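You operate a simulated robot arm through the tools that you are given. There is no shell and no other tool.

You run a simulated two-armed robot. Do the job below in one go: nothing can be reset, and whatever is moved stays where it is left.

Task
On the top of the washer lid, fold the green cloth in half, so that its two short edges meet.

It is judged by the outcome, as a careful person would: the job done as asked, and still so three seconds after it is handed in. It fails if anything else is knocked over, pushed out of place, dropped, spilled or broken. A push-on lid holds only when it is set on centred and level and pressed home; a screw cap is set on level and turned clockwise until tight. Flat cloth is picked up by pressing the open fingertips on it (5 to 10 N) and closing them slowly along it; thin cloth reads only 2 to 8 mm in the jaws.

Robot
Two 7-joint arms with two-finger grippers on one trunk, on a base that moves. Base frame: it is fixed to the floor where the robot stands at the start and does not move with it; the origin is under the middle of the robot, x ahead of it, y to its left, z up. Units: mm, degrees, N and s.
The left shoulder is at the start at [25, 215, 1081], the right one opposite. With the tool pointing down near the work surface each hand reaches from about 180 to 760 mm from the robot's upright axis, wherever it stands, measured 20 degrees to its own side. Places, roughly: green cloth [500, 3250, 1000]; top of the washer lid [500, 3400, 900]. Payload 2.2 kg a hand.
The TCP of each hand is the grasp point between the finger pads, 19 mm short of the fingertips. In the tool frame z runs along the fingers and y along their closing line. The gripper opens to 116 mm; its body begins 70 mm behind the TCP.
Orientation is that of the tool frame in the base frame, as [roll, pitch, yaw] about the fixed x, y, z axes, in that order (R = Rz(yaw) Ry(pitch) Rx(roll)). With the fingers straight down and closing along the base's y, the tool's x points along the base's -x, its y along +y and its z along -z.

Tools
- The arms move only by the tool send_rows. It takes "left_rows", "right_rows" or both (then of equal length, played together; a hand with none holds still); each is one flat list of numbers, 7 for each row, row after row: the finger opening in mm, from 0 to 116, then the shift along the base's x, y, z in mm, then the turn, a rotation vector about the base's x, y, z in degrees. In form: [fingers, tx, ty, tz, ax, ay, az, fingers, tx, ty, tz, ax, ay, az, ...]. A call has 1 to 20 rows; each row is the pose to reach, as a shift and turn from the pose commanded when the call began. Each row takes 0.2 s and may step no farther than 50 mm and 8.6 degrees from the row before; otherwise, or with a gripper value out of range, the whole call is refused. Where a pose cannot be reached the arm comes as near as it can. A force on the tool above 40 N (or 10 N above the force at the start of the call, whichever is more), or a blocked arm, ends the call early, and 0.2 s more pass. The fingers move at their own pace (about 203.5 mm/s each) and stop on an object; they squeeze with about 38 N. The grip force told is the motor's: it shows also when the fingers shut on nothing. Time passes only in rows, and 0.2 s behind the last, so rows that repeat a pose let the fingers close. The reply holds the time, the measured pose of the TCP, the force on the tool along the base axes, the opening and the grip force, in the units named above and with some noise, with the torque about the TCP (base axes, N m) and any sound that the robot's microphone picked up.
- Cameras (640 x 400 px; columns grow to the right, rows downward): "scene" is now at [136.8, 2.9, 1263.4]; the picture's right is [0.04, -1.00, -0.00], its down [-0.46, -0.02, -0.89] and it looks along [0.89, 0.03, -0.46] (base axes); focal length 254 px, centre (320, 200). "left" rides on the left gripper at [69, 15, -96] in its tool frame; the picture's right is [-0.21, 0.98, 0.00], its down [-0.76, -0.17, -0.63] and it looks along [-0.62, -0.14, 0.77] (tool axes); focal length 251 px, centre (320, 200). "right" rides on the right gripper at [69, -15, -97] in its tool frame; the picture's right is [0.21, 0.98, 0.00], its down [-0.76, 0.17, -0.63] and it looks along [-0.62, 0.14, 0.78] (tool axes); focal length 251 px, centre (320, 200). There is no depth. A picture from a camera that has moved, and an enlarged one, comes with that camera's place and axes in the base frame and with its lens.
- grab_frame(camera): a new picture of that camera. It takes no simulated time.
- slide_trunk(by): moves the trunk up (or, below 0, down) by that many mm; the arms and the scene camera ride with it, the base frame stays. It gives what a move gives, with no picture.
- base_move(legs): drives the robot by 1 to 6 legs, each [ahead, left, turn to the left] in mm, mm and degrees, along the robot's own axes; the way and the turn of a leg run together, so that a leg with both is an arc; at most 1500 mm and 180 degrees a leg. The arms and the cameras ride along, it lands a little off, and it stops where it bumps. It gives what a move gives.
- pan_tilt(pan, tilt): turns the head with the scene camera to pan (to the left, within 80 degrees either way) and tilt (down, from -29 to 69), counted from straight ahead of the robot. It gives what a move gives.
- inspect(camera, box): a new picture of the part [left, top, right, bottom] of that camera's present view, enlarged. It takes no simulated time.
- finish_job(): hands the job in; it is judged then, once.

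Places have to be worked out from the pictures, the camera data and where the tool is seen. Open the grippers and draw the arms clear of the work before you hand the job in, unless the task says otherwise.

The tools are called after "Emit:" by a JSON object that holds its "fn" and its "kwargs". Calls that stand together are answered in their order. send_rows: Moves the arms, as the interface text tells. Its arguments: {"type":"object","properties":{"left_rows":{"type":"array"},"right_rows":{"type":"array"}},"required":[]} The other tools are called the same way: slide_trunk (by) moves the trunk up or down; base_move (legs) drives the base; pan_tilt (pan, tilt) turns the head that bears the scene camera; grab_frame (camera) takes a picture; inspect (camera, box) takes an enlarged picture of a part of a camera's view; finish_job () hands the job in.

At the start:

```text
t: 0.0
left_eef_pos: [560.1, 187.2, 1113.5]
left_tcp_rot: [180.0, -0.1, 180.0]
left_ft_force: [0.0, 0.4, -0.1]
left_torque: [-0.03, 0.02, -0.02]
left_gripper_width: 115.9
left_gripper_force: 0.0
right_eef_pos: [568.1, -281.6, 1027.6]
right_tcp_rot: [-180.0, -0.1, -180.0]
right_ft_force: [0.1, 0.3, 0.6]
right_torque: [-0.01, 0.02, 0.0]
right_gripper_width: 116.2
right_gripper_force: 0.2
trunk travel left (down, up): [-225.0, 265.0]
robot x, y, heading: [-1.4, 0.8, 0.2]
head pan, tilt (commanded): [2.0, 27.1]
```

scene: 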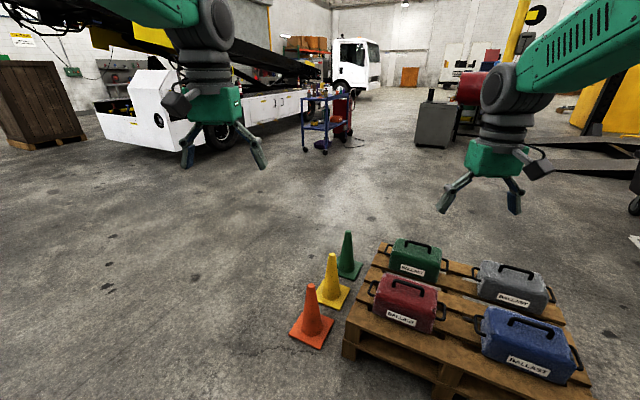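
right: 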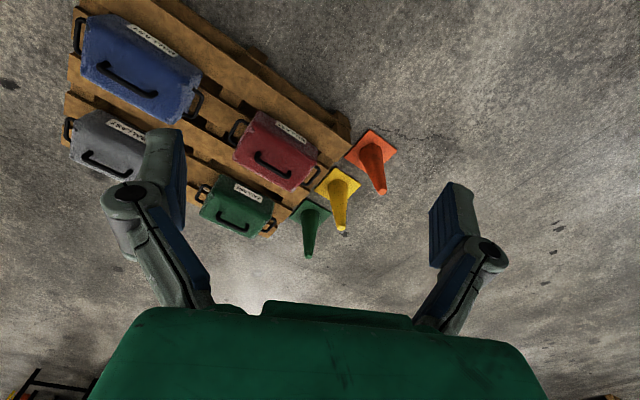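
left: 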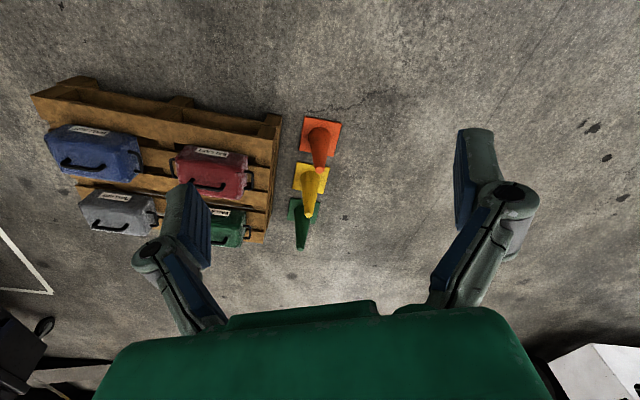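

The cloth should be about 3.25 m to my left, so nothing relevant is in the current view. I'll pan the head left to see it.

Emit:
{"fn": "pan_tilt", "kwargs": {"pan": 78, "tilt": 15}}

```text
t: 1.5
left_eef_pos: [557.2, 186.3, 1116.4]
left_tcp_rot: [180.0, 0.1, -180.0]
left_ft_force: [0.0, 0.4, 0.7]
left_torque: [-0.02, -0.02, -0.01]
left_gripper_width: 116.1
left_gripper_force: 0.0
right_eef_pos: [563.5, -282.6, 1029.2]
right_tcp_rot: [179.9, 0.2, 180.0]
right_ft_force: [-0.3, -0.4, -0.2]
right_torque: [-0.01, 0.0, -0.03]
right_gripper_width: 115.9
right_gripper_force: 0.1
trunk travel left (down, up): [-225.0, 265.0]
robot x, y, heading: [-0.8, -1.1, -0.1]
head pan, tilt (commanded): [78.0, 15.0]
```

The head has turned left; now I take a picture.

Emit:
{"fn": "grab_frame", "kwargs": {"camera": "scene"}}

```text
taken
camera scene: at [64.9, 91.2, 1283.5], right [0.98, -0.21, 0.0], down [-0.06, -0.25, -0.97], along [0.2, 0.94, -0.26], focal length 254 px, centre (320, 200)
```

scene: 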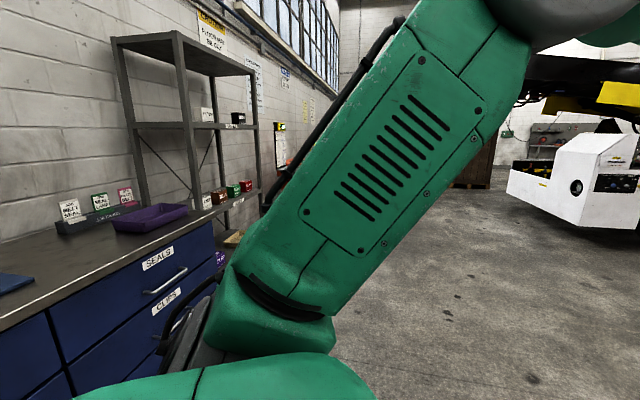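

The left arm hides the goal, with a bench and shelf on the left side. I'll turn the base in place by 60° (hands reach about 600 mm, bench looks >700 mm off) and look again.

Emit:
{"fn": "base_move", "kwargs": {"legs": [[0, 0, 60]]}}

Emit:
{"fn": "pan_tilt", "kwargs": {"pan": 25, "tilt": 15}}

Emit:
{"fn": "grab_frame", "kwargs": {"camera": "scene"}}

```text
t: 4.5
left_eef_pos: [111.4, 576.4, 1115.1]
left_tcp_rot: [179.9, 0.2, -119.3]
left_ft_force: [0.4, -0.1, -0.5]
left_torque: [0.0, 0.02, 0.0]
left_gripper_width: 116.0
left_gripper_force: 0.0
right_eef_pos: [524.2, 351.9, 1029.5]
right_tcp_rot: [180.0, 0.0, -119.4]
right_ft_force: [-1.4, -0.5, -0.4]
right_torque: [-0.03, -0.01, -0.01]
right_gripper_width: 116.0
right_gripper_force: 0.0
trunk travel left (down, up): [-225.0, 265.0]
robot x, y, heading: [-3.2, -1.7, 60.7]
head pan, tilt (commanded): [78.0, 15.0]
```

```text
t: 5.8
left_eef_pos: [108.7, 573.9, 1117.8]
left_tcp_rot: [-180.0, 0.3, -119.4]
left_ft_force: [0.2, 0.4, -0.3]
left_torque: [-0.01, 0.01, 0.01]
left_gripper_width: 115.9
left_gripper_force: 0.1
right_eef_pos: [521.4, 348.8, 1030.9]
right_tcp_rot: [180.0, 0.3, -119.5]
right_ft_force: [-0.3, -0.2, -0.1]
right_torque: [-0.01, 0.02, 0.03]
right_gripper_width: 116.1
right_gripper_force: 0.0
trunk travel left (down, up): [-225.0, 265.0]
robot x, y, heading: [3.3, -0.7, 60.4]
head pan, tilt (commanded): [25.0, 15.0]
```

```text
taken
camera scene: at [30.6, 131.1, 1283.2], right [1.0, -0.08, 0.0], down [-0.02, -0.26, -0.96], along [0.07, 0.96, -0.26], focal length 254 px, centre (320, 200)
```

scene: 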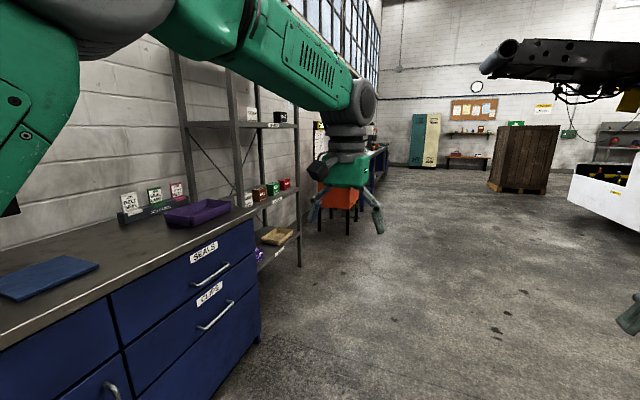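

The floor ahead is free; bench and shelf line runs along about 60° and the washer (orange, behind the gripper) is further down the same wall. I'll drive about 1.1 m along the heading and re-look.

Emit:
{"fn": "base_move", "kwargs": {"legs": [[1100, -150, 0]]}}

Emit:
{"fn": "pan_tilt", "kwargs": {"pan": 45, "tilt": 18}}

Emit:
{"fn": "grab_frame", "kwargs": {"camera": "scene"}}

```text
t: 11.4
left_eef_pos: [783.4, 1451.9, 1117.1]
left_tcp_rot: [-180.0, 0.3, -119.8]
left_ft_force: [0.2, -0.1, 0.0]
left_torque: [-0.02, -0.04, 0.02]
left_gripper_width: 115.8
left_gripper_force: 0.2
right_eef_pos: [1194.1, 1225.9, 1031.0]
right_tcp_rot: [-180.0, 0.3, -119.9]
right_ft_force: [-0.2, 0.0, -0.2]
right_torque: [-0.01, 0.01, -0.06]
right_gripper_width: 116.1
right_gripper_force: 0.1
trunk travel left (down, up): [-225.0, 265.0]
robot x, y, heading: [668.8, 877.9, 60.1]
head pan, tilt (commanded): [25.0, 15.0]
```

```text
t: 12.3
left_eef_pos: [783.3, 1450.0, 1120.6]
left_tcp_rot: [-180.0, 0.5, -119.9]
left_ft_force: [0.7, 0.2, 0.1]
left_torque: [0.02, 0.0, -0.02]
left_gripper_width: 116.2
left_gripper_force: 0.1
right_eef_pos: [1193.0, 1222.5, 1032.5]
right_tcp_rot: [-180.0, 0.6, -119.8]
right_ft_force: [0.0, 0.4, 0.5]
right_torque: [-0.01, -0.01, 0.0]
right_gripper_width: 115.9
right_gripper_force: 0.1
trunk travel left (down, up): [-225.0, 265.0]
robot x, y, heading: [668.7, 880.4, 60.1]
head pan, tilt (commanded): [45.0, 18.0]
```

```text
taken
camera scene: at [670.1, 1007.2, 1278.4], right [0.97, 0.26, 0.0], down [0.08, -0.3, -0.95], along [-0.25, 0.92, -0.31], focal length 254 px, centre (320, 200)
```

scene: 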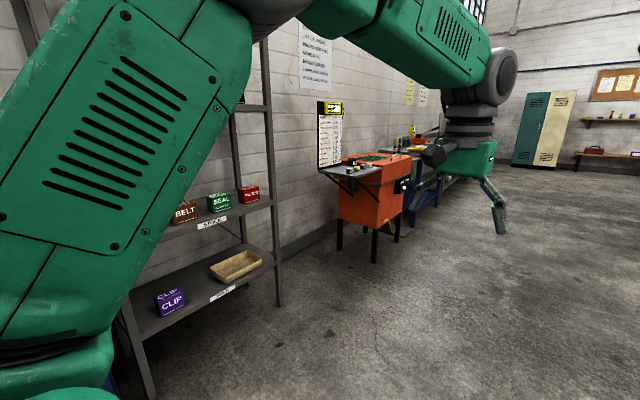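

Emit:
{"fn": "inspect", "kwargs": {"camera": "scene", "box": [300, 90, 460, 270]}}

```text
2.22 times, centred on (380, 180) of scene
camera zoom: at [670.1, 1007.2, 1278.4], right [0.97, 0.26, 0.0], down [0.08, -0.3, -0.95], along [-0.25, 0.92, -0.31], focal length 564 px, centre (187, 244)
```

zoom: 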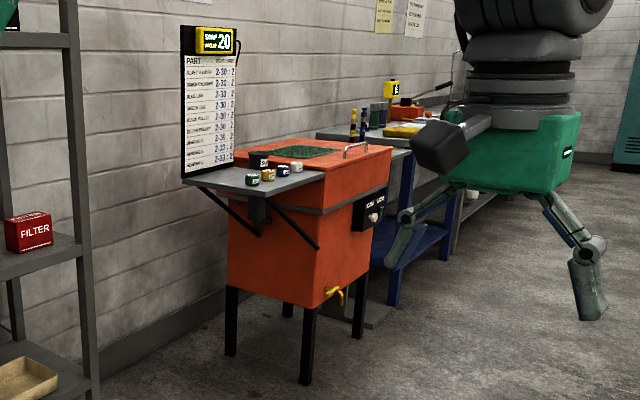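

The orange parts washer stands against the wall with the green cloth on its lid, jars on a side shelf to its left. I estimate the washer centre near (540, 3450) with its front facing about -30°. I'll drive along, then turn left 90° to face it from a distance.

Emit:
{"fn": "base_move", "kwargs": {"legs": [[1400, 0, 0], [725, 0, 0], [0, 0, 90]]}}

Emit:
{"fn": "pan_tilt", "kwargs": {"pan": 0, "tilt": 22}}

Emit:
{"fn": "grab_frame", "kwargs": {"camera": "scene"}}

```text
t: 26.7
left_eef_pos: [1154.5, 2856.4, 1120.5]
left_tcp_rot: [180.0, 0.5, -29.0]
left_ft_force: [-0.2, 0.4, 0.5]
left_torque: [0.03, 0.01, -0.01]
left_gripper_width: 115.9
left_gripper_force: 0.0
right_eef_pos: [1375.1, 3272.9, 1032.8]
right_tcp_rot: [-179.9, 0.5, -29.0]
right_ft_force: [0.1, 0.1, 0.1]
right_torque: [0.03, 0.01, 0.01]
right_gripper_width: 116.1
right_gripper_force: 0.1
trunk travel left (down, up): [-225.0, 265.0]
robot x, y, heading: [1727.1, 2751.7, 151.2]
head pan, tilt (commanded): [45.0, 18.0]
```

```text
t: 27.9
left_eef_pos: [1158.0, 2855.2, 1121.6]
left_tcp_rot: [-180.0, 0.8, -29.1]
left_ft_force: [0.0, 0.0, -0.9]
left_torque: [0.02, -0.03, -0.01]
left_gripper_width: 115.8
left_gripper_force: 0.0
right_eef_pos: [1378.3, 3270.5, 1035.0]
right_tcp_rot: [-180.0, 0.7, -29.0]
right_ft_force: [0.4, -0.6, -0.3]
right_torque: [0.04, 0.02, 0.01]
right_gripper_width: 116.0
right_gripper_force: 0.1
trunk travel left (down, up): [-225.0, 265.0]
robot x, y, heading: [1728.0, 2752.4, 151.0]
head pan, tilt (commanded): [0.0, 22.0]
```

```text
taken
camera scene: at [1608.6, 2821.2, 1271.7], right [0.48, 0.88, 0.0], down [0.33, -0.18, -0.93], along [-0.81, 0.45, -0.38], focal length 254 px, centre (320, 200)
```

scene: 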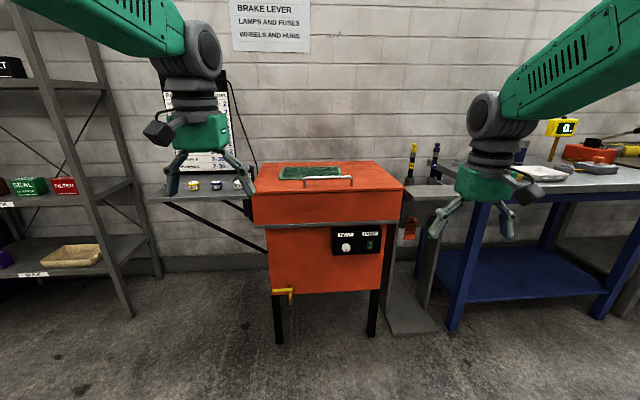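

The washer is straight ahead. I'll zoom in on the lid to see the cloth and surroundings.

Emit:
{"fn": "inspect", "kwargs": {"camera": "scene", "box": [230, 140, 470, 290]}}

```text
2.67 times, centred on (350, 215) of scene
camera zoom: at [1608.6, 2821.2, 1271.7], right [0.48, 0.88, 0.0], down [0.33, -0.18, -0.93], along [-0.81, 0.45, -0.38], focal length 677 px, centre (240, 160)
```

zoom: 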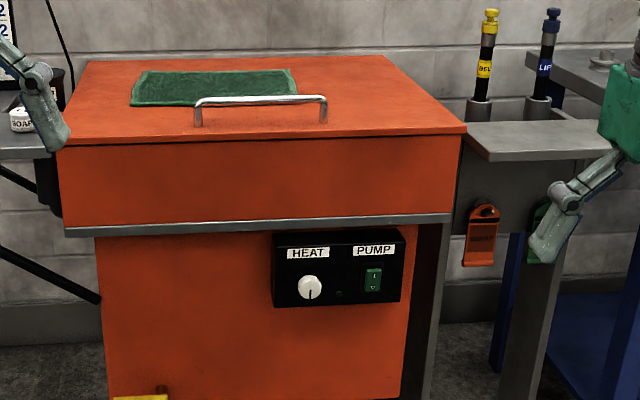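

Cloth centre is about (450, 3410), its long side along the washer's width; a chrome handle stands in front of it. I'll look straight down to see how big my base is before approaching.

Emit:
{"fn": "pan_tilt", "kwargs": {"pan": 0, "tilt": 69}}

Emit:
{"fn": "grab_frame", "kwargs": {"camera": "scene"}}

```text
t: 29.0
left_eef_pos: [1157.4, 2855.5, 1121.6]
left_tcp_rot: [179.9, 0.7, -29.0]
left_ft_force: [0.1, 0.0, 0.9]
left_torque: [-0.02, 0.0, 0.01]
left_gripper_width: 116.1
left_gripper_force: 0.2
right_eef_pos: [1379.1, 3269.9, 1035.7]
right_tcp_rot: [-180.0, 0.7, -29.0]
right_ft_force: [0.1, 0.4, 0.3]
right_torque: [0.03, 0.0, -0.02]
right_gripper_width: 115.8
right_gripper_force: 0.1
trunk travel left (down, up): [-225.0, 265.0]
robot x, y, heading: [1727.7, 2757.8, 150.9]
head pan, tilt (commanded): [0.0, 68.8]
```

```text
taken
camera scene: at [1641.2, 2803.3, 1207.6], right [0.48, 0.87, 0.0], down [0.82, -0.45, -0.36], along [-0.31, 0.17, -0.93], focal length 254 px, centre (320, 200)
```

scene: 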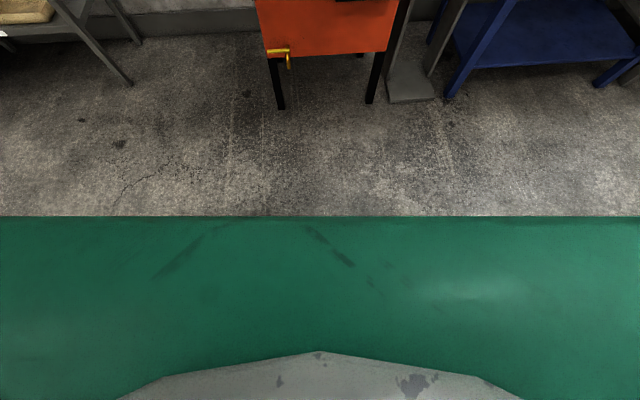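

I see only my chest panel; the base is under it and within ~450 mm ahead. I'll raise the trunk so the hands clear the grease-gun tops next to the washer, then approach to about 850 mm from the cloth and square up.

Emit:
{"fn": "slide_trunk", "kwargs": {"by": 120}}

Emit:
{"fn": "base_move", "kwargs": {"legs": [[450, -155, 6]]}}

Emit:
{"fn": "pan_tilt", "kwargs": {"pan": 5, "tilt": 38}}

Emit:
{"fn": "grab_frame", "kwargs": {"camera": "scene"}}

```text
t: 30.5
left_eef_pos: [1156.6, 2854.9, 1240.8]
left_tcp_rot: [179.9, 0.6, -29.1]
left_ft_force: [0.3, 0.2, 0.0]
left_torque: [0.02, -0.01, -0.02]
left_gripper_width: 116.0
left_gripper_force: 0.0
right_eef_pos: [1377.1, 3269.7, 1154.0]
right_tcp_rot: [-180.0, 0.7, -29.1]
right_ft_force: [0.1, 0.3, -0.3]
right_torque: [-0.03, -0.01, -0.01]
right_gripper_width: 116.0
right_gripper_force: 0.1
trunk travel left (down, up): [-345.0, 145.0]
robot x, y, heading: [1726.7, 2756.5, 150.9]
head pan, tilt (commanded): [0.0, 68.8]
```

```text
t: 33.3
left_eef_pos: [815.0, 3131.8, 1240.4]
left_tcp_rot: [180.0, 0.7, -23.2]
left_ft_force: [0.4, -0.3, -0.7]
left_torque: [-0.03, -0.01, 0.01]
left_gripper_width: 116.1
left_gripper_force: 0.1
right_eef_pos: [992.2, 3567.9, 1155.2]
right_tcp_rot: [-179.9, 0.8, -23.1]
right_ft_force: [-0.3, -1.0, 0.0]
right_torque: [0.04, -0.05, 0.01]
right_gripper_width: 115.9
right_gripper_force: 0.0
trunk travel left (down, up): [-345.0, 145.0]
robot x, y, heading: [1391.4, 3092.6, 156.8]
head pan, tilt (commanded): [0.0, 68.8]
```

```text
t: 34.3
left_eef_pos: [818.7, 3131.8, 1243.1]
left_tcp_rot: [179.9, 0.8, -23.2]
left_ft_force: [-0.5, 0.4, -0.3]
left_torque: [0.01, 0.0, 0.02]
left_gripper_width: 116.2
left_gripper_force: 0.1
right_eef_pos: [995.7, 3568.1, 1157.7]
right_tcp_rot: [180.0, 0.9, -23.2]
right_ft_force: [0.1, -0.1, -0.1]
right_torque: [0.0, 0.0, 0.0]
right_gripper_width: 116.0
right_gripper_force: 0.0
trunk travel left (down, up): [-345.0, 145.0]
robot x, y, heading: [1391.2, 3091.1, 156.9]
head pan, tilt (commanded): [5.0, 38.0]
```

```text
taken
camera scene: at [1271.9, 3136.1, 1366.6], right [0.31, 0.95, 0.0], down [0.59, -0.19, -0.79], along [-0.75, 0.24, -0.62], focal length 254 px, centre (320, 200)
```

scene: 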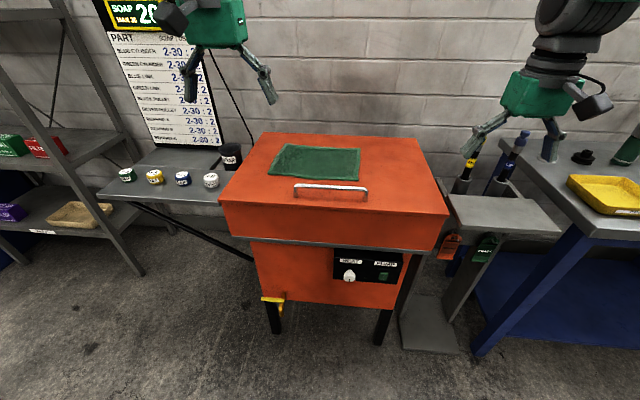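

I now have a good view of lid and cloth. Zooming in for pixel-accurate corners.

Emit:
{"fn": "inspect", "kwargs": {"camera": "scene", "box": [210, 110, 460, 266]}}

```text
2.56 times, centred on (335, 188) of scene
camera zoom: at [1271.9, 3136.1, 1366.6], right [0.31, 0.95, 0.0], down [0.59, -0.19, -0.79], along [-0.75, 0.24, -0.62], focal length 650 px, centre (282, 231)
```

zoom: 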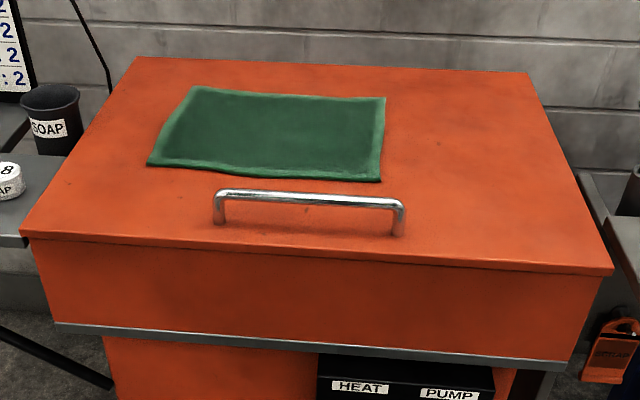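

Cloth estimate: centre ≈ (498, 3382, ~915), about 300 × 230 mm, long side along 65°. Before driving closer I want to see my base footprint, so I tilt the left hand 24° back so its camera sees the floor by the base.

Emit:
{"fn": "send_rows", "kwargs": {"left_rows": [116, 0, 0, 0, -3.1, -7.4, 0, 116, 0, 0, 0, -6.3, -14.7, 0, 116, 0, 0, 0, -9.4, -22.1, 0, 116, 0, 0, 0, -11.8, -27.6, 0, 116, 0, 0, 0, -11.8, -27.6, 0]}}

Emit:
{"fn": "grab_frame", "kwargs": {"camera": "left"}}

```text
t: 35.5
left_eef_pos: [819.9, 3132.0, 1245.1]
left_tcp_rot: [-179.9, -29.3, -23.2]
left_ft_force: [0.4, -0.2, 0.3]
left_torque: [0.03, 0.04, 0.02]
left_gripper_width: 116.0
left_gripper_force: 0.1
right_eef_pos: [996.0, 3567.7, 1158.0]
right_tcp_rot: [180.0, 1.0, -23.2]
right_ft_force: [0.4, 0.2, 0.7]
right_torque: [0.0, 0.02, 0.01]
right_gripper_width: 115.9
right_gripper_force: 0.1
trunk travel left (down, up): [-345.0, 145.0]
robot x, y, heading: [1389.4, 3091.2, 156.8]
head pan, tilt (commanded): [5.0, 38.0]
```

```text
taken
camera left: at [825.2, 3114.4, 1361.1], right [-0.56, -0.82, -0.1], down [-0.83, 0.53, 0.18], along [-0.1, 0.19, -0.98], focal length 251 px, centre (320, 200)
```

left: 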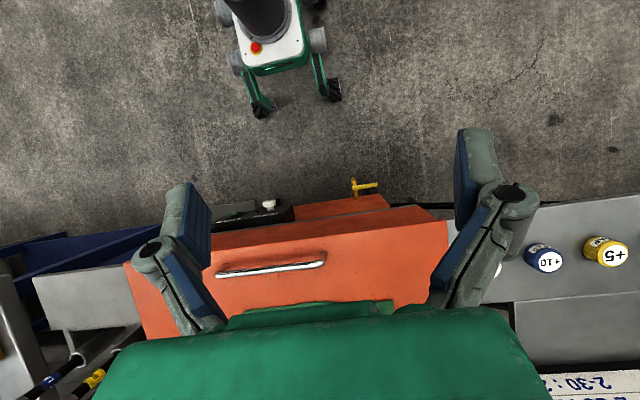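

I can see my base: front casters reach about 265 mm ahead and ±215 mm sideways, so standing 540 mm from the cloth centre leaves clearance. First undo the left tilt and pull the right hand 120 mm toward the middle and up 60 mm, away from the grease guns.

Emit:
{"fn": "send_rows", "kwargs": {"left_rows": [116, 0, 0, 0, 3.1, 7.4, 0, 116, 0, 0, 0, 6.3, 14.7, 0, 116, 0, 0, 0, 9.4, 22.1, 0, 116, 0, 0, 0, 11.8, 27.6, 0, 116, 0, 0, 0, 11.8, 27.6, 0], "right_rows": [116, 0, 0, 20, 0, 0, 0, 116, -12, -28, 40, 0, 0, 0, 116, -24, -55, 60, 0, 0, 0, 116, -36, -83, 60, 0, 0, 0, 116, -47, -110, 60, 0, 0, 0]}}

Emit:
{"fn": "base_move", "kwargs": {"legs": [[250, 4, -2.1]]}}

Emit:
{"fn": "grab_frame", "kwargs": {"camera": "scene"}}

```text
t: 36.7
left_eef_pos: [817.0, 3130.3, 1241.2]
left_tcp_rot: [-179.9, 0.8, -23.1]
left_ft_force: [0.6, -0.3, -0.9]
left_torque: [0.03, -0.01, 0.02]
left_gripper_width: 116.0
left_gripper_force: 0.0
right_eef_pos: [949.6, 3455.9, 1215.4]
right_tcp_rot: [-180.0, 0.8, -23.2]
right_ft_force: [-0.2, 0.2, 0.6]
right_torque: [0.04, -0.02, 0.0]
right_gripper_width: 116.0
right_gripper_force: 0.0
trunk travel left (down, up): [-345.0, 145.0]
robot x, y, heading: [1393.2, 3091.6, 156.8]
head pan, tilt (commanded): [5.0, 38.0]
```

```text
t: 38.5
left_eef_pos: [591.8, 3250.2, 1242.1]
left_tcp_rot: [-179.9, 0.8, -25.4]
left_ft_force: [0.8, 0.0, -0.4]
left_torque: [0.01, -0.03, 0.0]
left_gripper_width: 115.6
left_gripper_force: 0.1
right_eef_pos: [736.7, 3572.1, 1215.3]
right_tcp_rot: [-179.9, 0.9, -25.4]
right_ft_force: [-0.1, 0.2, -0.3]
right_torque: [-0.03, -0.01, -0.01]
right_gripper_width: 116.0
right_gripper_force: 0.0
trunk travel left (down, up): [-345.0, 145.0]
robot x, y, heading: [1167.1, 3189.1, 154.6]
head pan, tilt (commanded): [5.0, 38.0]
```

```text
taken
camera scene: at [1046.0, 3236.8, 1366.7], right [0.35, 0.94, 0.0], down [0.58, -0.21, -0.79], along [-0.74, 0.27, -0.62], focal length 254 px, centre (320, 200)
```

scene: 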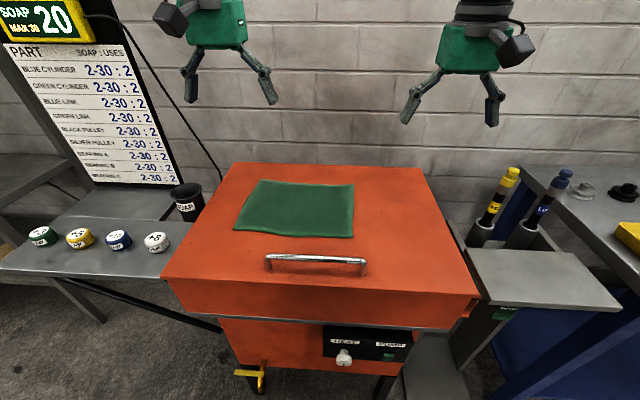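

Closer view obtained. I zoom to measure the cloth corners and lid height again from this second viewpoint.

Emit:
{"fn": "inspect", "kwargs": {"camera": "scene", "box": [200, 150, 440, 300]}}

```text
2.67 times, centred on (320, 225) of scene
camera zoom: at [1046.0, 3236.8, 1366.7], right [0.35, 0.94, 0.0], down [0.58, -0.21, -0.79], along [-0.74, 0.27, -0.62], focal length 677 px, centre (320, 133)
```

zoom: 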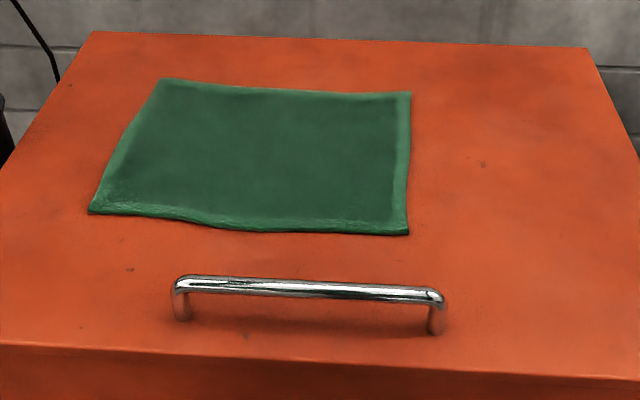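

Triangulated: cloth plane z ≈ 932, corners FL (564,3193), FR (689,3452), BL (370,3293), BR (494,3551), i.e. about 288 × 218 mm. I drive the last 114 mm to my working stance.

Emit:
{"fn": "base_move", "kwargs": {"legs": [[114, 12, 0]]}}

Emit:
{"fn": "pan_tilt", "kwargs": {"pan": 8, "tilt": 48}}

Emit:
{"fn": "grab_frame", "kwargs": {"camera": "scene"}}

Emit:
{"fn": "inspect", "kwargs": {"camera": "scene", "box": [200, 130, 440, 280]}}

```text
t: 39.7
left_eef_pos: [490.0, 3292.0, 1244.3]
left_tcp_rot: [179.9, 0.8, -25.3]
left_ft_force: [0.1, 0.3, 0.1]
left_torque: [-0.01, -0.03, 0.01]
left_gripper_width: 116.0
left_gripper_force: 0.0
right_eef_pos: [633.9, 3613.5, 1217.1]
right_tcp_rot: [179.9, 1.1, -25.4]
right_ft_force: [0.8, 0.3, -0.2]
right_torque: [-0.04, -0.02, 0.0]
right_gripper_width: 116.2
right_gripper_force: 0.2
trunk travel left (down, up): [-345.0, 145.0]
robot x, y, heading: [1059.0, 3227.5, 154.6]
head pan, tilt (commanded): [5.0, 38.0]
```

```text
t: 40.4
left_eef_pos: [489.0, 3287.4, 1244.0]
left_tcp_rot: [-179.9, 1.0, -25.4]
left_ft_force: [0.9, -0.4, -0.2]
left_torque: [0.0, -0.02, -0.01]
left_gripper_width: 115.9
left_gripper_force: 0.0
right_eef_pos: [633.0, 3609.7, 1218.9]
right_tcp_rot: [-179.9, 1.1, -25.5]
right_ft_force: [0.2, 0.9, -0.9]
right_torque: [-0.02, 0.02, 0.01]
right_gripper_width: 116.0
right_gripper_force: 0.2
trunk travel left (down, up): [-345.0, 145.0]
robot x, y, heading: [1057.1, 3226.2, 154.4]
head pan, tilt (commanded): [8.0, 48.0]
```

```text
taken
camera scene: at [942.1, 3269.7, 1352.0], right [0.3, 0.95, 0.0], down [0.71, -0.22, -0.67], along [-0.63, 0.2, -0.75], focal length 254 px, centre (320, 200)
```

scene: 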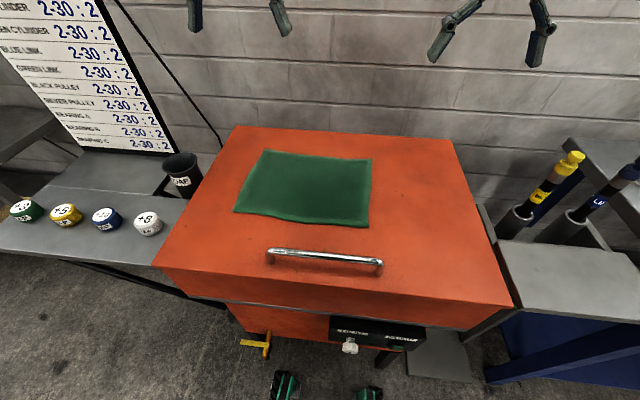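

```text
2.67 times, centred on (320, 205) of scene
camera zoom: at [942.1, 3269.7, 1352.0], right [0.3, 0.95, 0.0], down [0.71, -0.22, -0.67], along [-0.63, 0.2, -0.75], focal length 677 px, centre (320, 187)
```

zoom: 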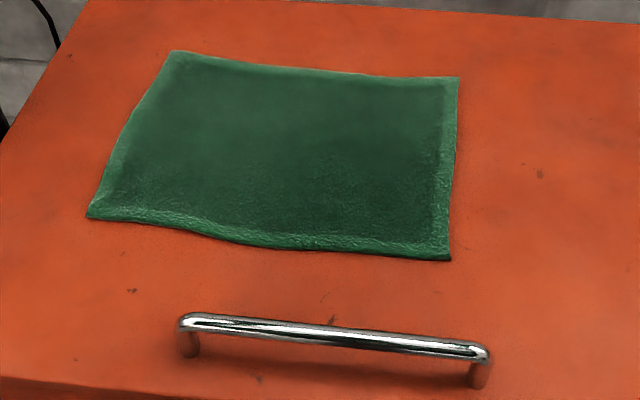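

Measurements agree within a few mm. Now I turn both hands 90° (left clockwise, right counter-clockwise) so the fingers close along the cloth's short edge, and narrow the openings.

Emit:
{"fn": "send_rows", "kwargs": {"left_rows": [110, 0, 0, 0, 0, 0, -8.2, 100, 0, 0, 0, 0, 0, -16.4, 90, 0, 0, 0, 0, 0, -24.6, 80, 0, 0, 0, 0, 0, -32.8, 70, 0, 0, 0, 0, 0, -41, 60, 0, 0, 0, 0, 0, -49.2, 60, 0, 0, 0, 0, 0, -57.4, 60, 0, 0, 0, 0, 0, -65.6, 60, 0, 0, 0, 0, 0, -73.8, 60, 0, 0, 0, 0, 0, -82, 60, 0, 0, 0, 0, 0, -90, 60, 0, 0, 0, 0, 0, -90], "right_rows": [110, 0, 0, 0, 0, 0, 8.2, 100, 0, 0, 0, 0, 0, 16.4, 90, 0, 0, 0, 0, 0, 24.6, 80, 0, 0, 0, 0, 0, 32.8, 70, 0, 0, 0, 0, 0, 41, 60, 0, 0, 0, 0, 0, 49.2, 60, 0, 0, 0, 0, 0, 57.4, 60, 0, 0, 0, 0, 0, 65.6, 60, 0, 0, 0, 0, 0, 73.8, 60, 0, 0, 0, 0, 0, 82, 60, 0, 0, 0, 0, 0, 90, 60, 0, 0, 0, 0, 0, 90]}}

Emit:
{"fn": "grab_frame", "kwargs": {"camera": "left"}}

Emit:
{"fn": "grab_frame", "kwargs": {"camera": "right"}}

Emit:
{"fn": "grab_frame", "kwargs": {"camera": "scene"}}

```text
t: 43.0
left_eef_pos: [492.6, 3288.4, 1245.2]
left_tcp_rot: [-179.9, 1.1, -115.6]
left_ft_force: [-0.2, -0.3, -0.3]
left_torque: [0.01, 0.02, 0.01]
left_gripper_width: 60.0
left_gripper_force: 0.1
right_eef_pos: [635.6, 3609.3, 1218.8]
right_tcp_rot: [180.0, 1.2, 64.7]
right_ft_force: [0.2, 0.3, 0.2]
right_torque: [0.0, 0.02, 0.01]
right_gripper_width: 59.8
right_gripper_force: 0.0
trunk travel left (down, up): [-345.0, 145.0]
robot x, y, heading: [1063.1, 3227.6, 154.7]
head pan, tilt (commanded): [8.0, 48.0]
```

```text
taken
camera left: at [447.1, 3231.8, 1339.4], right [-0.79, 0.61, 0.0], down [0.47, 0.6, 0.65], along [0.4, 0.51, -0.76], focal length 251 px, centre (320, 200)
```

left: 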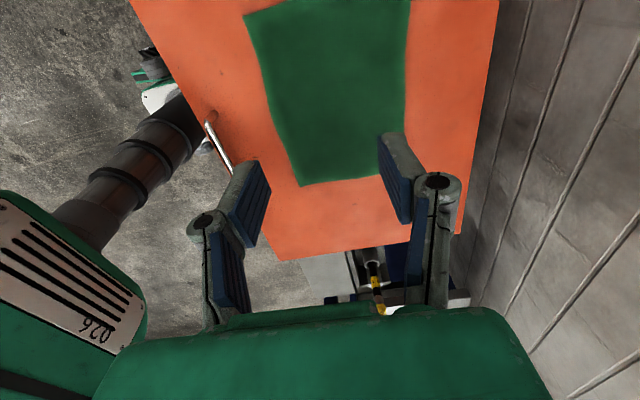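

```text
taken
camera right: at [651.3, 3678.8, 1313.9], right [0.97, -0.22, 0.0], down [-0.17, -0.74, 0.65], along [-0.15, -0.63, -0.76], focal length 251 px, centre (320, 200)
```

right: 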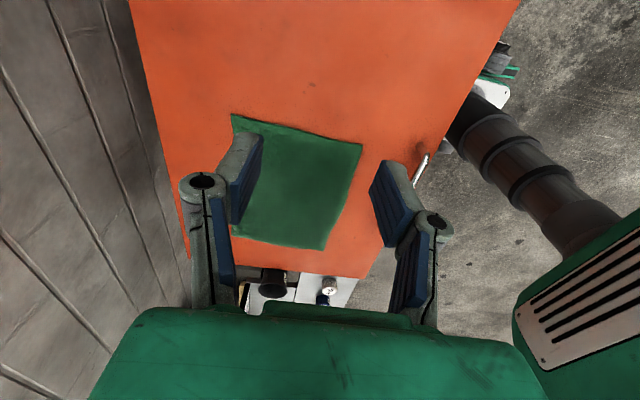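

```text
taken
camera scene: at [944.4, 3270.1, 1352.2], right [0.3, 0.95, 0.0], down [0.71, -0.22, -0.67], along [-0.64, 0.2, -0.75], focal length 254 px, centre (320, 200)
```

scene: 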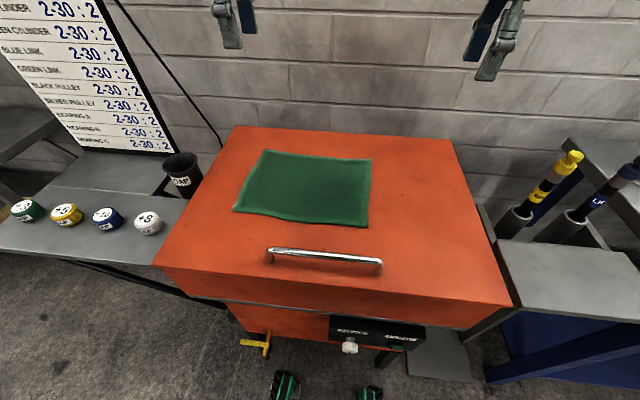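

Both hands turned fine. Next I move them, still high (TCP z≈1160), over the right short edge: left hand to the back part (521,3523), right hand to the front part (647,3461), and check arm clearance.

Emit:
{"fn": "send_rows", "kwargs": {"left_rows": [40, -34, 16, 0, 0, 0, 0, 40, -68, 33, -20, 0, 0, 0, 40, -52, 66, -40, 0, 0, 0, 40, -36, 100, -60, 0, 0, 0, 40, -20, 133, -85, 0, 0, 0, 40, -3, 167, -85, 0, 0, 0, 40, 13, 200, -85, 0, 0, 0, 40, 28, 234, -85, 0, 0, 0, 40, 28, 234, -85, 0, 0, 0], "right_rows": [40, 34, -16, 0, 0, 0, 0, 40, 67, -33, -15, 0, 0, 0, 40, 58, -52, -30, 0, 0, 0, 40, 48, -72, -45, 0, 0, 0, 40, 39, -91, -59, 0, 0, 0, 40, 30, -110, -59, 0, 0, 0, 40, 20, -129, -59, 0, 0, 0, 40, 11, -148, -59, 0, 0, 0, 40, 11, -148, -59, 0, 0, 0]}}

Emit:
{"fn": "grab_frame", "kwargs": {"camera": "scene"}}

Emit:
{"fn": "grab_frame", "kwargs": {"camera": "left"}}

Emit:
{"fn": "grab_frame", "kwargs": {"camera": "right"}}

```text
t: 45.0
left_eef_pos: [519.4, 3526.2, 1162.0]
left_tcp_rot: [-179.9, 1.1, -115.5]
left_ft_force: [0.2, -0.6, 0.0]
left_torque: [0.06, 0.0, -0.01]
left_gripper_width: 40.0
left_gripper_force: 0.2
right_eef_pos: [647.9, 3462.4, 1158.9]
right_tcp_rot: [180.0, 1.2, 64.5]
right_ft_force: [0.5, -0.5, -0.1]
right_torque: [0.01, 0.04, 0.06]
right_gripper_width: 40.0
right_gripper_force: 0.0
trunk travel left (down, up): [-345.0, 145.0]
robot x, y, heading: [1057.0, 3222.5, 154.5]
head pan, tilt (commanded): [8.0, 48.0]
```

```text
taken
camera scene: at [945.2, 3271.5, 1352.3], right [0.3, 0.95, 0.0], down [0.71, -0.22, -0.67], along [-0.64, 0.2, -0.75], focal length 254 px, centre (320, 200)
```

scene: 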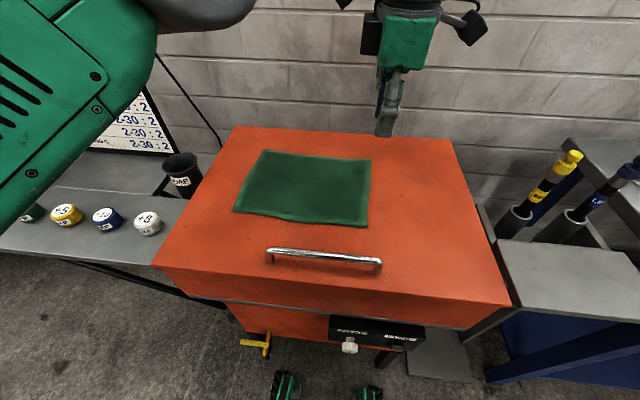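

```text
taken
camera left: at [475.2, 3469.5, 1256.2], right [-0.79, 0.61, 0.0], down [0.47, 0.6, 0.65], along [0.39, 0.51, -0.76], focal length 251 px, centre (320, 200)
```

left: 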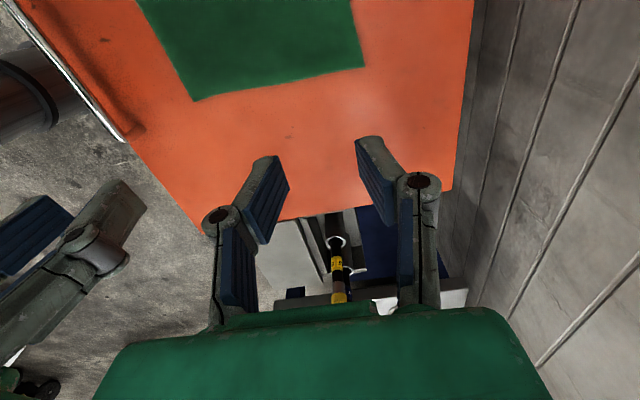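

```text
taken
camera right: at [663.8, 3531.8, 1255.1], right [0.97, -0.23, -0.01], down [-0.17, -0.74, 0.65], along [-0.15, -0.63, -0.76], focal length 251 px, centre (320, 200)
```

right: 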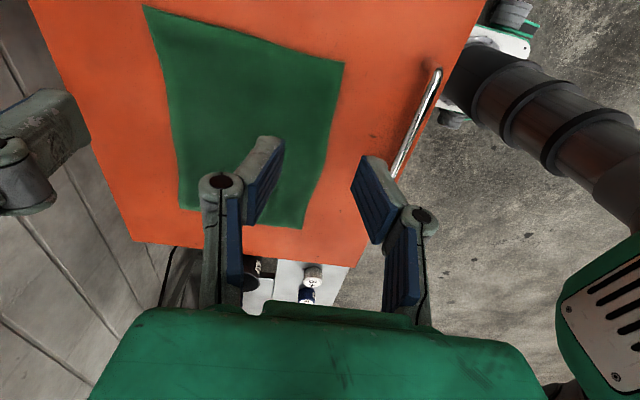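

Both arms reach and clear each other. The hand cameras put the right edge at FR (675,3459), BR (478,3559), z≈925. I shift slightly and descend to about 15 mm above the cloth.

Emit:
{"fn": "send_rows", "kwargs": {"left_rows": [40, -3, 1, -45, 0, 0, 0, 40, -6, 2, -90, 0, 0, 0, 40, -9, 3, -135, 0, 0, 0, 40, -11, 4, -175, 0, 0, 0, 40, -11, 4, -200, 0, 0, 0, 40, -11, 4, -200, 0, 0, 0], "right_rows": [40, -4, 1, -45, 0, 0, 0, 40, -8, 2, -90, 0, 0, 0, 40, -12, 3, -135, 0, 0, 0, 40, -15, 4, -175, 0, 0, 0, 40, -15, 4, -197, 0, 0, 0, 40, -15, 4, -197, 0, 0, 0]}}

Emit:
{"fn": "grab_frame", "kwargs": {"camera": "scene"}}

Emit:
{"fn": "grab_frame", "kwargs": {"camera": "left"}}

Emit:
{"fn": "grab_frame", "kwargs": {"camera": "right"}}

```text
t: 46.4
left_eef_pos: [508.6, 3528.7, 959.5]
left_tcp_rot: [-179.9, 1.1, -115.4]
left_ft_force: [0.8, 0.6, -0.4]
left_torque: [-0.02, 0.0, 0.01]
left_gripper_width: 40.1
left_gripper_force: 0.1
right_eef_pos: [632.4, 3464.1, 962.1]
right_tcp_rot: [-180.0, 1.1, 64.6]
right_ft_force: [0.3, 0.4, 0.3]
right_torque: [0.01, 0.0, 0.03]
right_gripper_width: 40.1
right_gripper_force: 0.1
trunk travel left (down, up): [-345.0, 145.0]
robot x, y, heading: [1059.5, 3229.8, 154.4]
head pan, tilt (commanded): [8.0, 48.0]
```

```text
taken
camera scene: at [944.2, 3271.3, 1352.2], right [0.3, 0.95, 0.0], down [0.71, -0.22, -0.67], along [-0.64, 0.2, -0.75], focal length 254 px, centre (320, 200)
```

scene: 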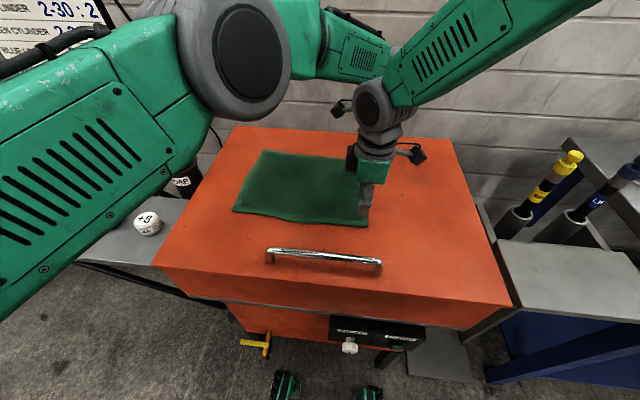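

```text
taken
camera left: at [464.2, 3472.5, 1054.7], right [-0.79, 0.61, 0.0], down [0.47, 0.6, 0.65], along [0.39, 0.51, -0.76], focal length 251 px, centre (320, 200)
```

left: 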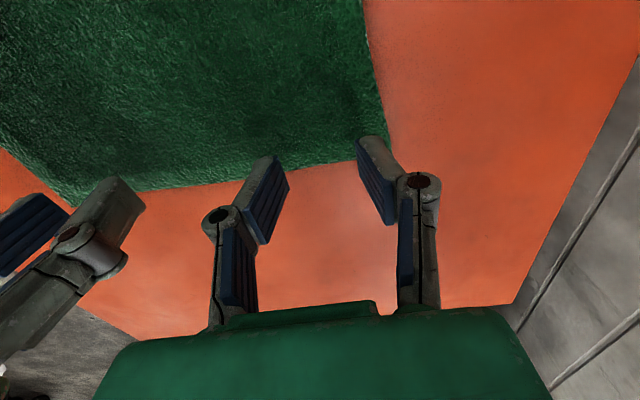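

```text
taken
camera right: at [647.4, 3533.4, 1057.2], right [0.97, -0.23, -0.01], down [-0.17, -0.74, 0.65], along [-0.15, -0.63, -0.76], focal length 251 px, centre (320, 200)
```

right: 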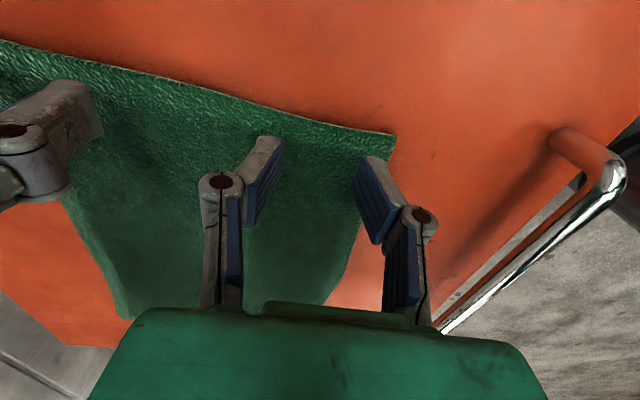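

Tips are about 15 mm above the cloth; visually the left hand is ~6 mm inside the edge and the right ~20 mm, so I adjust both to ~12 mm and creep down.

Emit:
{"fn": "send_rows", "kwargs": {"left_rows": [40, 3, -8, 0, 0, 0, 0, 40, 3, -8, -4, 0, 0, 0, 40, 3, -8, -8, 0, 0, 0, 40, 3, -8, -8, 0, 0, 0], "right_rows": [40, -2, 8, 0, 0, 0, 0, 40, -2, 8, -5, 0, 0, 0, 40, -2, 8, -10, 0, 0, 0, 40, -2, 8, -10, 0, 0, 0]}}

Emit:
{"fn": "inspect", "kwargs": {"camera": "left", "box": [160, 80, 480, 280]}}

Emit:
{"fn": "inspect", "kwargs": {"camera": "right", "box": [160, 60, 480, 260]}}

```text
t: 47.4
left_eef_pos: [513.3, 3520.0, 951.9]
left_tcp_rot: [-179.9, 1.1, -115.5]
left_ft_force: [-0.1, -1.0, 1.2]
left_torque: [-0.03, -0.02, -0.01]
left_gripper_width: 39.8
left_gripper_force: 0.1
right_eef_pos: [630.6, 3473.3, 952.3]
right_tcp_rot: [-180.0, 1.2, 64.6]
right_ft_force: [-0.5, -0.5, -0.3]
right_torque: [0.0, -0.02, -0.02]
right_gripper_width: 40.3
right_gripper_force: 0.1
trunk travel left (down, up): [-345.0, 145.0]
robot x, y, heading: [1057.3, 3225.7, 154.6]
head pan, tilt (commanded): [8.0, 48.0]
```

```text
2.00 times, centred on (320, 180) of left
camera zoom: at [467.4, 3463.1, 1045.9], right [-0.79, 0.61, 0.0], down [0.47, 0.6, 0.65], along [0.39, 0.51, -0.76], focal length 503 px, centre (320, 240)
```

zoom: 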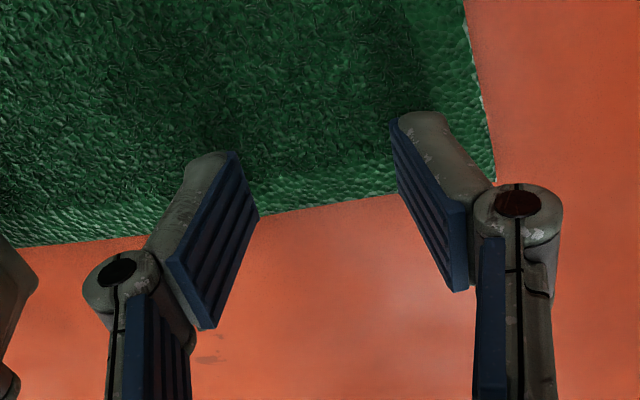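

```text
2.00 times, centred on (320, 160) of right
camera zoom: at [645.8, 3542.6, 1048.0], right [0.97, -0.23, 0.0], down [-0.17, -0.74, 0.65], along [-0.15, -0.63, -0.76], focal length 503 px, centre (320, 280)
```

zoom: 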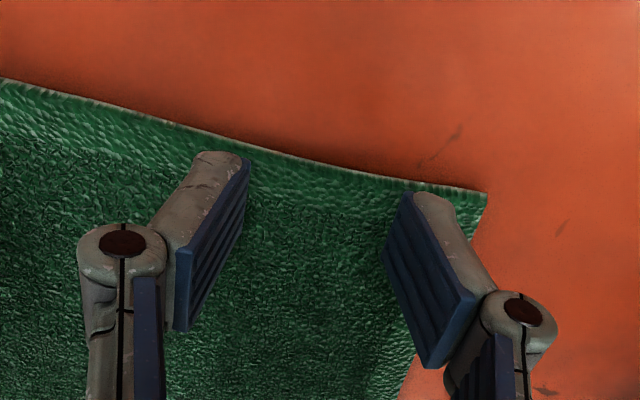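

Finger pads line up just inside the cloth edge on both hands; tips are ~933, no contact yet. I nudge the left 3 mm inward and go down 4 mm more.

Emit:
{"fn": "send_rows", "kwargs": {"left_rows": [40, -1.4, -2.7, -2, 0, 0, 0, 40, -1.4, -2.7, -4, 0, 0, 0, 40, -1.4, -2.7, -4, 0, 0, 0], "right_rows": [40, 0, 0, -2, 0, 0, 0, 40, 0, 0, -4, 0, 0, 0, 40, 0, 0, -4, 0, 0, 0]}}

```text
t: 48.2
left_eef_pos: [510.4, 3517.2, 947.5]
left_tcp_rot: [-180.0, 1.1, -115.4]
left_ft_force: [1.4, -0.4, -1.1]
left_torque: [0.01, 0.0, 0.02]
left_gripper_width: 39.7
left_gripper_force: 0.0
right_eef_pos: [630.3, 3473.0, 948.2]
right_tcp_rot: [-179.9, 1.1, 64.5]
right_ft_force: [0.3, -0.5, 0.1]
right_torque: [0.0, 0.0, 0.03]
right_gripper_width: 39.8
right_gripper_force: 0.1
trunk travel left (down, up): [-345.0, 145.0]
robot x, y, heading: [1057.7, 3225.3, 154.6]
head pan, tilt (commanded): [8.0, 48.0]
```

No contact force yet (tips ≈ 929). Down another 4 mm.

Emit:
{"fn": "send_rows", "kwargs": {"left_rows": [40, 0, 0, -2, 0, 0, 0, 40, 0, 0, -4, 0, 0, 0, 40, 0, 0, -4, 0, 0, 0], "right_rows": [40, 0, 0, -2, 0, 0, 0, 40, 0, 0, -4, 0, 0, 0, 40, 0, 0, -4, 0, 0, 0]}}

```text
t: 49.0
left_eef_pos: [511.0, 3515.4, 943.5]
left_tcp_rot: [-179.9, 1.1, -115.4]
left_ft_force: [-0.4, 0.6, 0.3]
left_torque: [0.01, 0.01, -0.03]
left_gripper_width: 39.9
left_gripper_force: 0.0
right_eef_pos: [628.2, 3474.0, 943.2]
right_tcp_rot: [-179.9, 1.2, 64.6]
right_ft_force: [-0.3, 0.5, -0.9]
right_torque: [-0.03, 0.01, -0.03]
right_gripper_width: 40.0
right_gripper_force: 0.0
trunk travel left (down, up): [-345.0, 145.0]
robot x, y, heading: [1056.2, 3227.1, 154.6]
head pan, tilt (commanded): [8.0, 48.0]
```

Still free (tips ≈ 924.5). Down 4 mm more, slowly.

Emit:
{"fn": "send_rows", "kwargs": {"left_rows": [40, 0, 0, -2, 0, 0, 0, 40, 0, 0, -4, 0, 0, 0, 40, 0, 0, -4, 0, 0, 0], "right_rows": [40, 0, 0, -2, 0, 0, 0, 40, 0, 0, -4, 0, 0, 0, 40, 0, 0, -4, 0, 0, 0]}}

Emit:
{"fn": "inspect", "kwargs": {"camera": "left", "box": [160, 80, 480, 280]}}

Emit:
{"fn": "inspect", "kwargs": {"camera": "right", "box": [160, 60, 480, 260]}}

```text
t: 49.8
left_eef_pos: [510.7, 3515.5, 940.5]
left_tcp_rot: [-179.9, 1.2, -115.3]
left_ft_force: [-0.1, 0.7, 3.5]
left_torque: [0.0, -0.02, 0.01]
left_gripper_width: 39.8
left_gripper_force: 0.0
right_eef_pos: [630.2, 3474.3, 939.8]
right_tcp_rot: [-180.0, 1.1, 64.6]
right_ft_force: [-1.1, 0.0, 2.2]
right_torque: [0.03, 0.01, 0.02]
right_gripper_width: 40.2
right_gripper_force: 0.0
trunk travel left (down, up): [-345.0, 145.0]
robot x, y, heading: [1056.7, 3225.6, 154.7]
head pan, tilt (commanded): [8.0, 48.0]
```

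```text
2.00 times, centred on (320, 180) of left
camera zoom: at [465.7, 3459.2, 1034.3], right [-0.79, 0.61, 0.0], down [0.47, 0.6, 0.65], along [0.39, 0.51, -0.76], focal length 503 px, centre (320, 240)
```

zoom: 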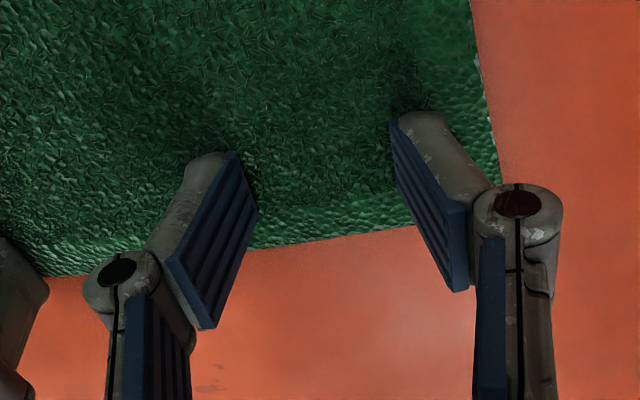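

```text
2.00 times, centred on (320, 160) of right
camera zoom: at [646.0, 3543.6, 1035.8], right [0.97, -0.23, -0.01], down [-0.17, -0.74, 0.65], along [-0.15, -0.63, -0.76], focal length 503 px, centre (320, 280)
```

zoom: 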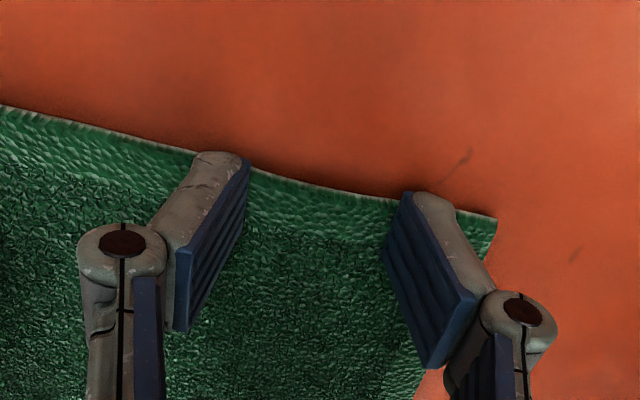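

Contact: 3.5 N left, 2.2 N right. Left fingers sit ~10 mm inside the edge, right ones flush with it; I lift 3 mm, even these out to ~5 mm, and press again a bit deeper.

Emit:
{"fn": "send_rows", "kwargs": {"left_rows": [40, 0, 0, 4, 0, 0, 0, 40, 2, 4, 4, 0, 0, 0, 40, 2, 4, 1, 0, 0, 0, 40, 2, 4, -1, 0, 0, 0, 40, 2, 4, -1, 0, 0, 0], "right_rows": [40, 0, 0, 4, 0, 0, 0, 40, -2.3, -4.5, 4, 0, 0, 0, 40, -2.3, -4.5, 1, 0, 0, 0, 40, -2.3, -4.5, -1, 0, 0, 0, 40, -2.3, -4.5, -1, 0, 0, 0]}}

Emit:
{"fn": "inspect", "kwargs": {"camera": "left", "box": [160, 80, 480, 280]}}

Emit:
{"fn": "inspect", "kwargs": {"camera": "right", "box": [160, 60, 480, 260]}}

```text
t: 51.0
left_eef_pos: [512.5, 3520.2, 939.3]
left_tcp_rot: [180.0, 1.0, -115.4]
left_ft_force: [-0.4, -0.7, 7.5]
left_torque: [-0.02, -0.01, 0.0]
left_gripper_width: 40.0
left_gripper_force: 0.0
right_eef_pos: [628.5, 3469.7, 940.0]
right_tcp_rot: [-179.9, 1.2, 64.6]
right_ft_force: [-0.3, 0.6, 2.2]
right_torque: [-0.02, 0.01, 0.01]
right_gripper_width: 39.9
right_gripper_force: 0.1
trunk travel left (down, up): [-345.0, 145.0]
robot x, y, heading: [1058.2, 3225.9, 154.5]
head pan, tilt (commanded): [8.0, 48.0]
```

```text
2.00 times, centred on (320, 180) of left
camera zoom: at [467.8, 3463.5, 1033.6], right [-0.79, 0.61, 0.0], down [0.47, 0.6, 0.65], along [0.39, 0.51, -0.76], focal length 503 px, centre (320, 240)
```

zoom: 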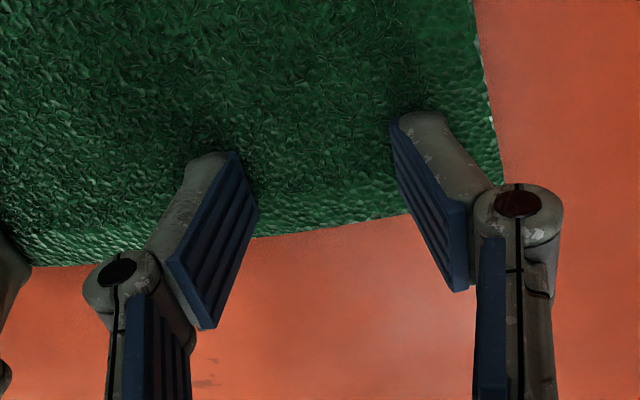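

```text
2.00 times, centred on (320, 160) of right
camera zoom: at [643.8, 3539.4, 1035.7], right [0.97, -0.23, -0.01], down [-0.17, -0.74, 0.65], along [-0.15, -0.63, -0.76], focal length 503 px, centre (320, 280)
```

zoom: 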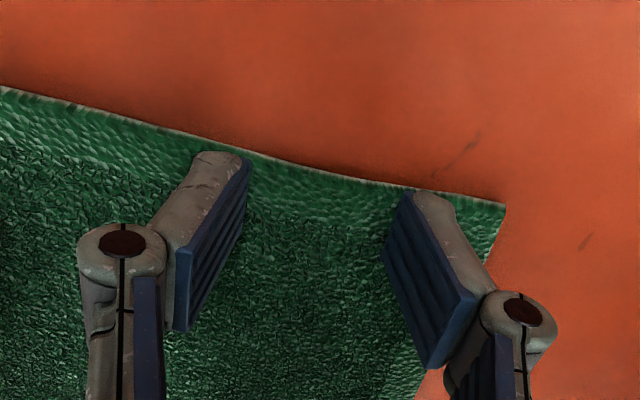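

Left presses 7.5 N; the right only 2.2 N, so I lower the right 2 mm more before closing.

Emit:
{"fn": "send_rows", "kwargs": {"right_rows": [40, 0, 0, -1, 0, 0, 0, 40, 0, 0, -2, 0, 0, 0, 40, 0, 0, -2, 0, 0, 0]}}

```text
t: 51.8
left_eef_pos: [513.0, 3520.6, 939.8]
left_tcp_rot: [-180.0, 1.2, -115.4]
left_ft_force: [0.4, -0.6, 7.9]
left_torque: [0.0, -0.04, 0.0]
left_gripper_width: 40.7
left_gripper_force: 0.1
right_eef_pos: [629.8, 3468.3, 939.0]
right_tcp_rot: [-179.9, 1.2, 64.5]
right_ft_force: [0.0, 0.5, 10.2]
right_torque: [0.08, 0.05, 0.03]
right_gripper_width: 41.3
right_gripper_force: 0.0
trunk travel left (down, up): [-345.0, 145.0]
robot x, y, heading: [1058.8, 3226.3, 154.5]
head pan, tilt (commanded): [8.0, 48.0]
```

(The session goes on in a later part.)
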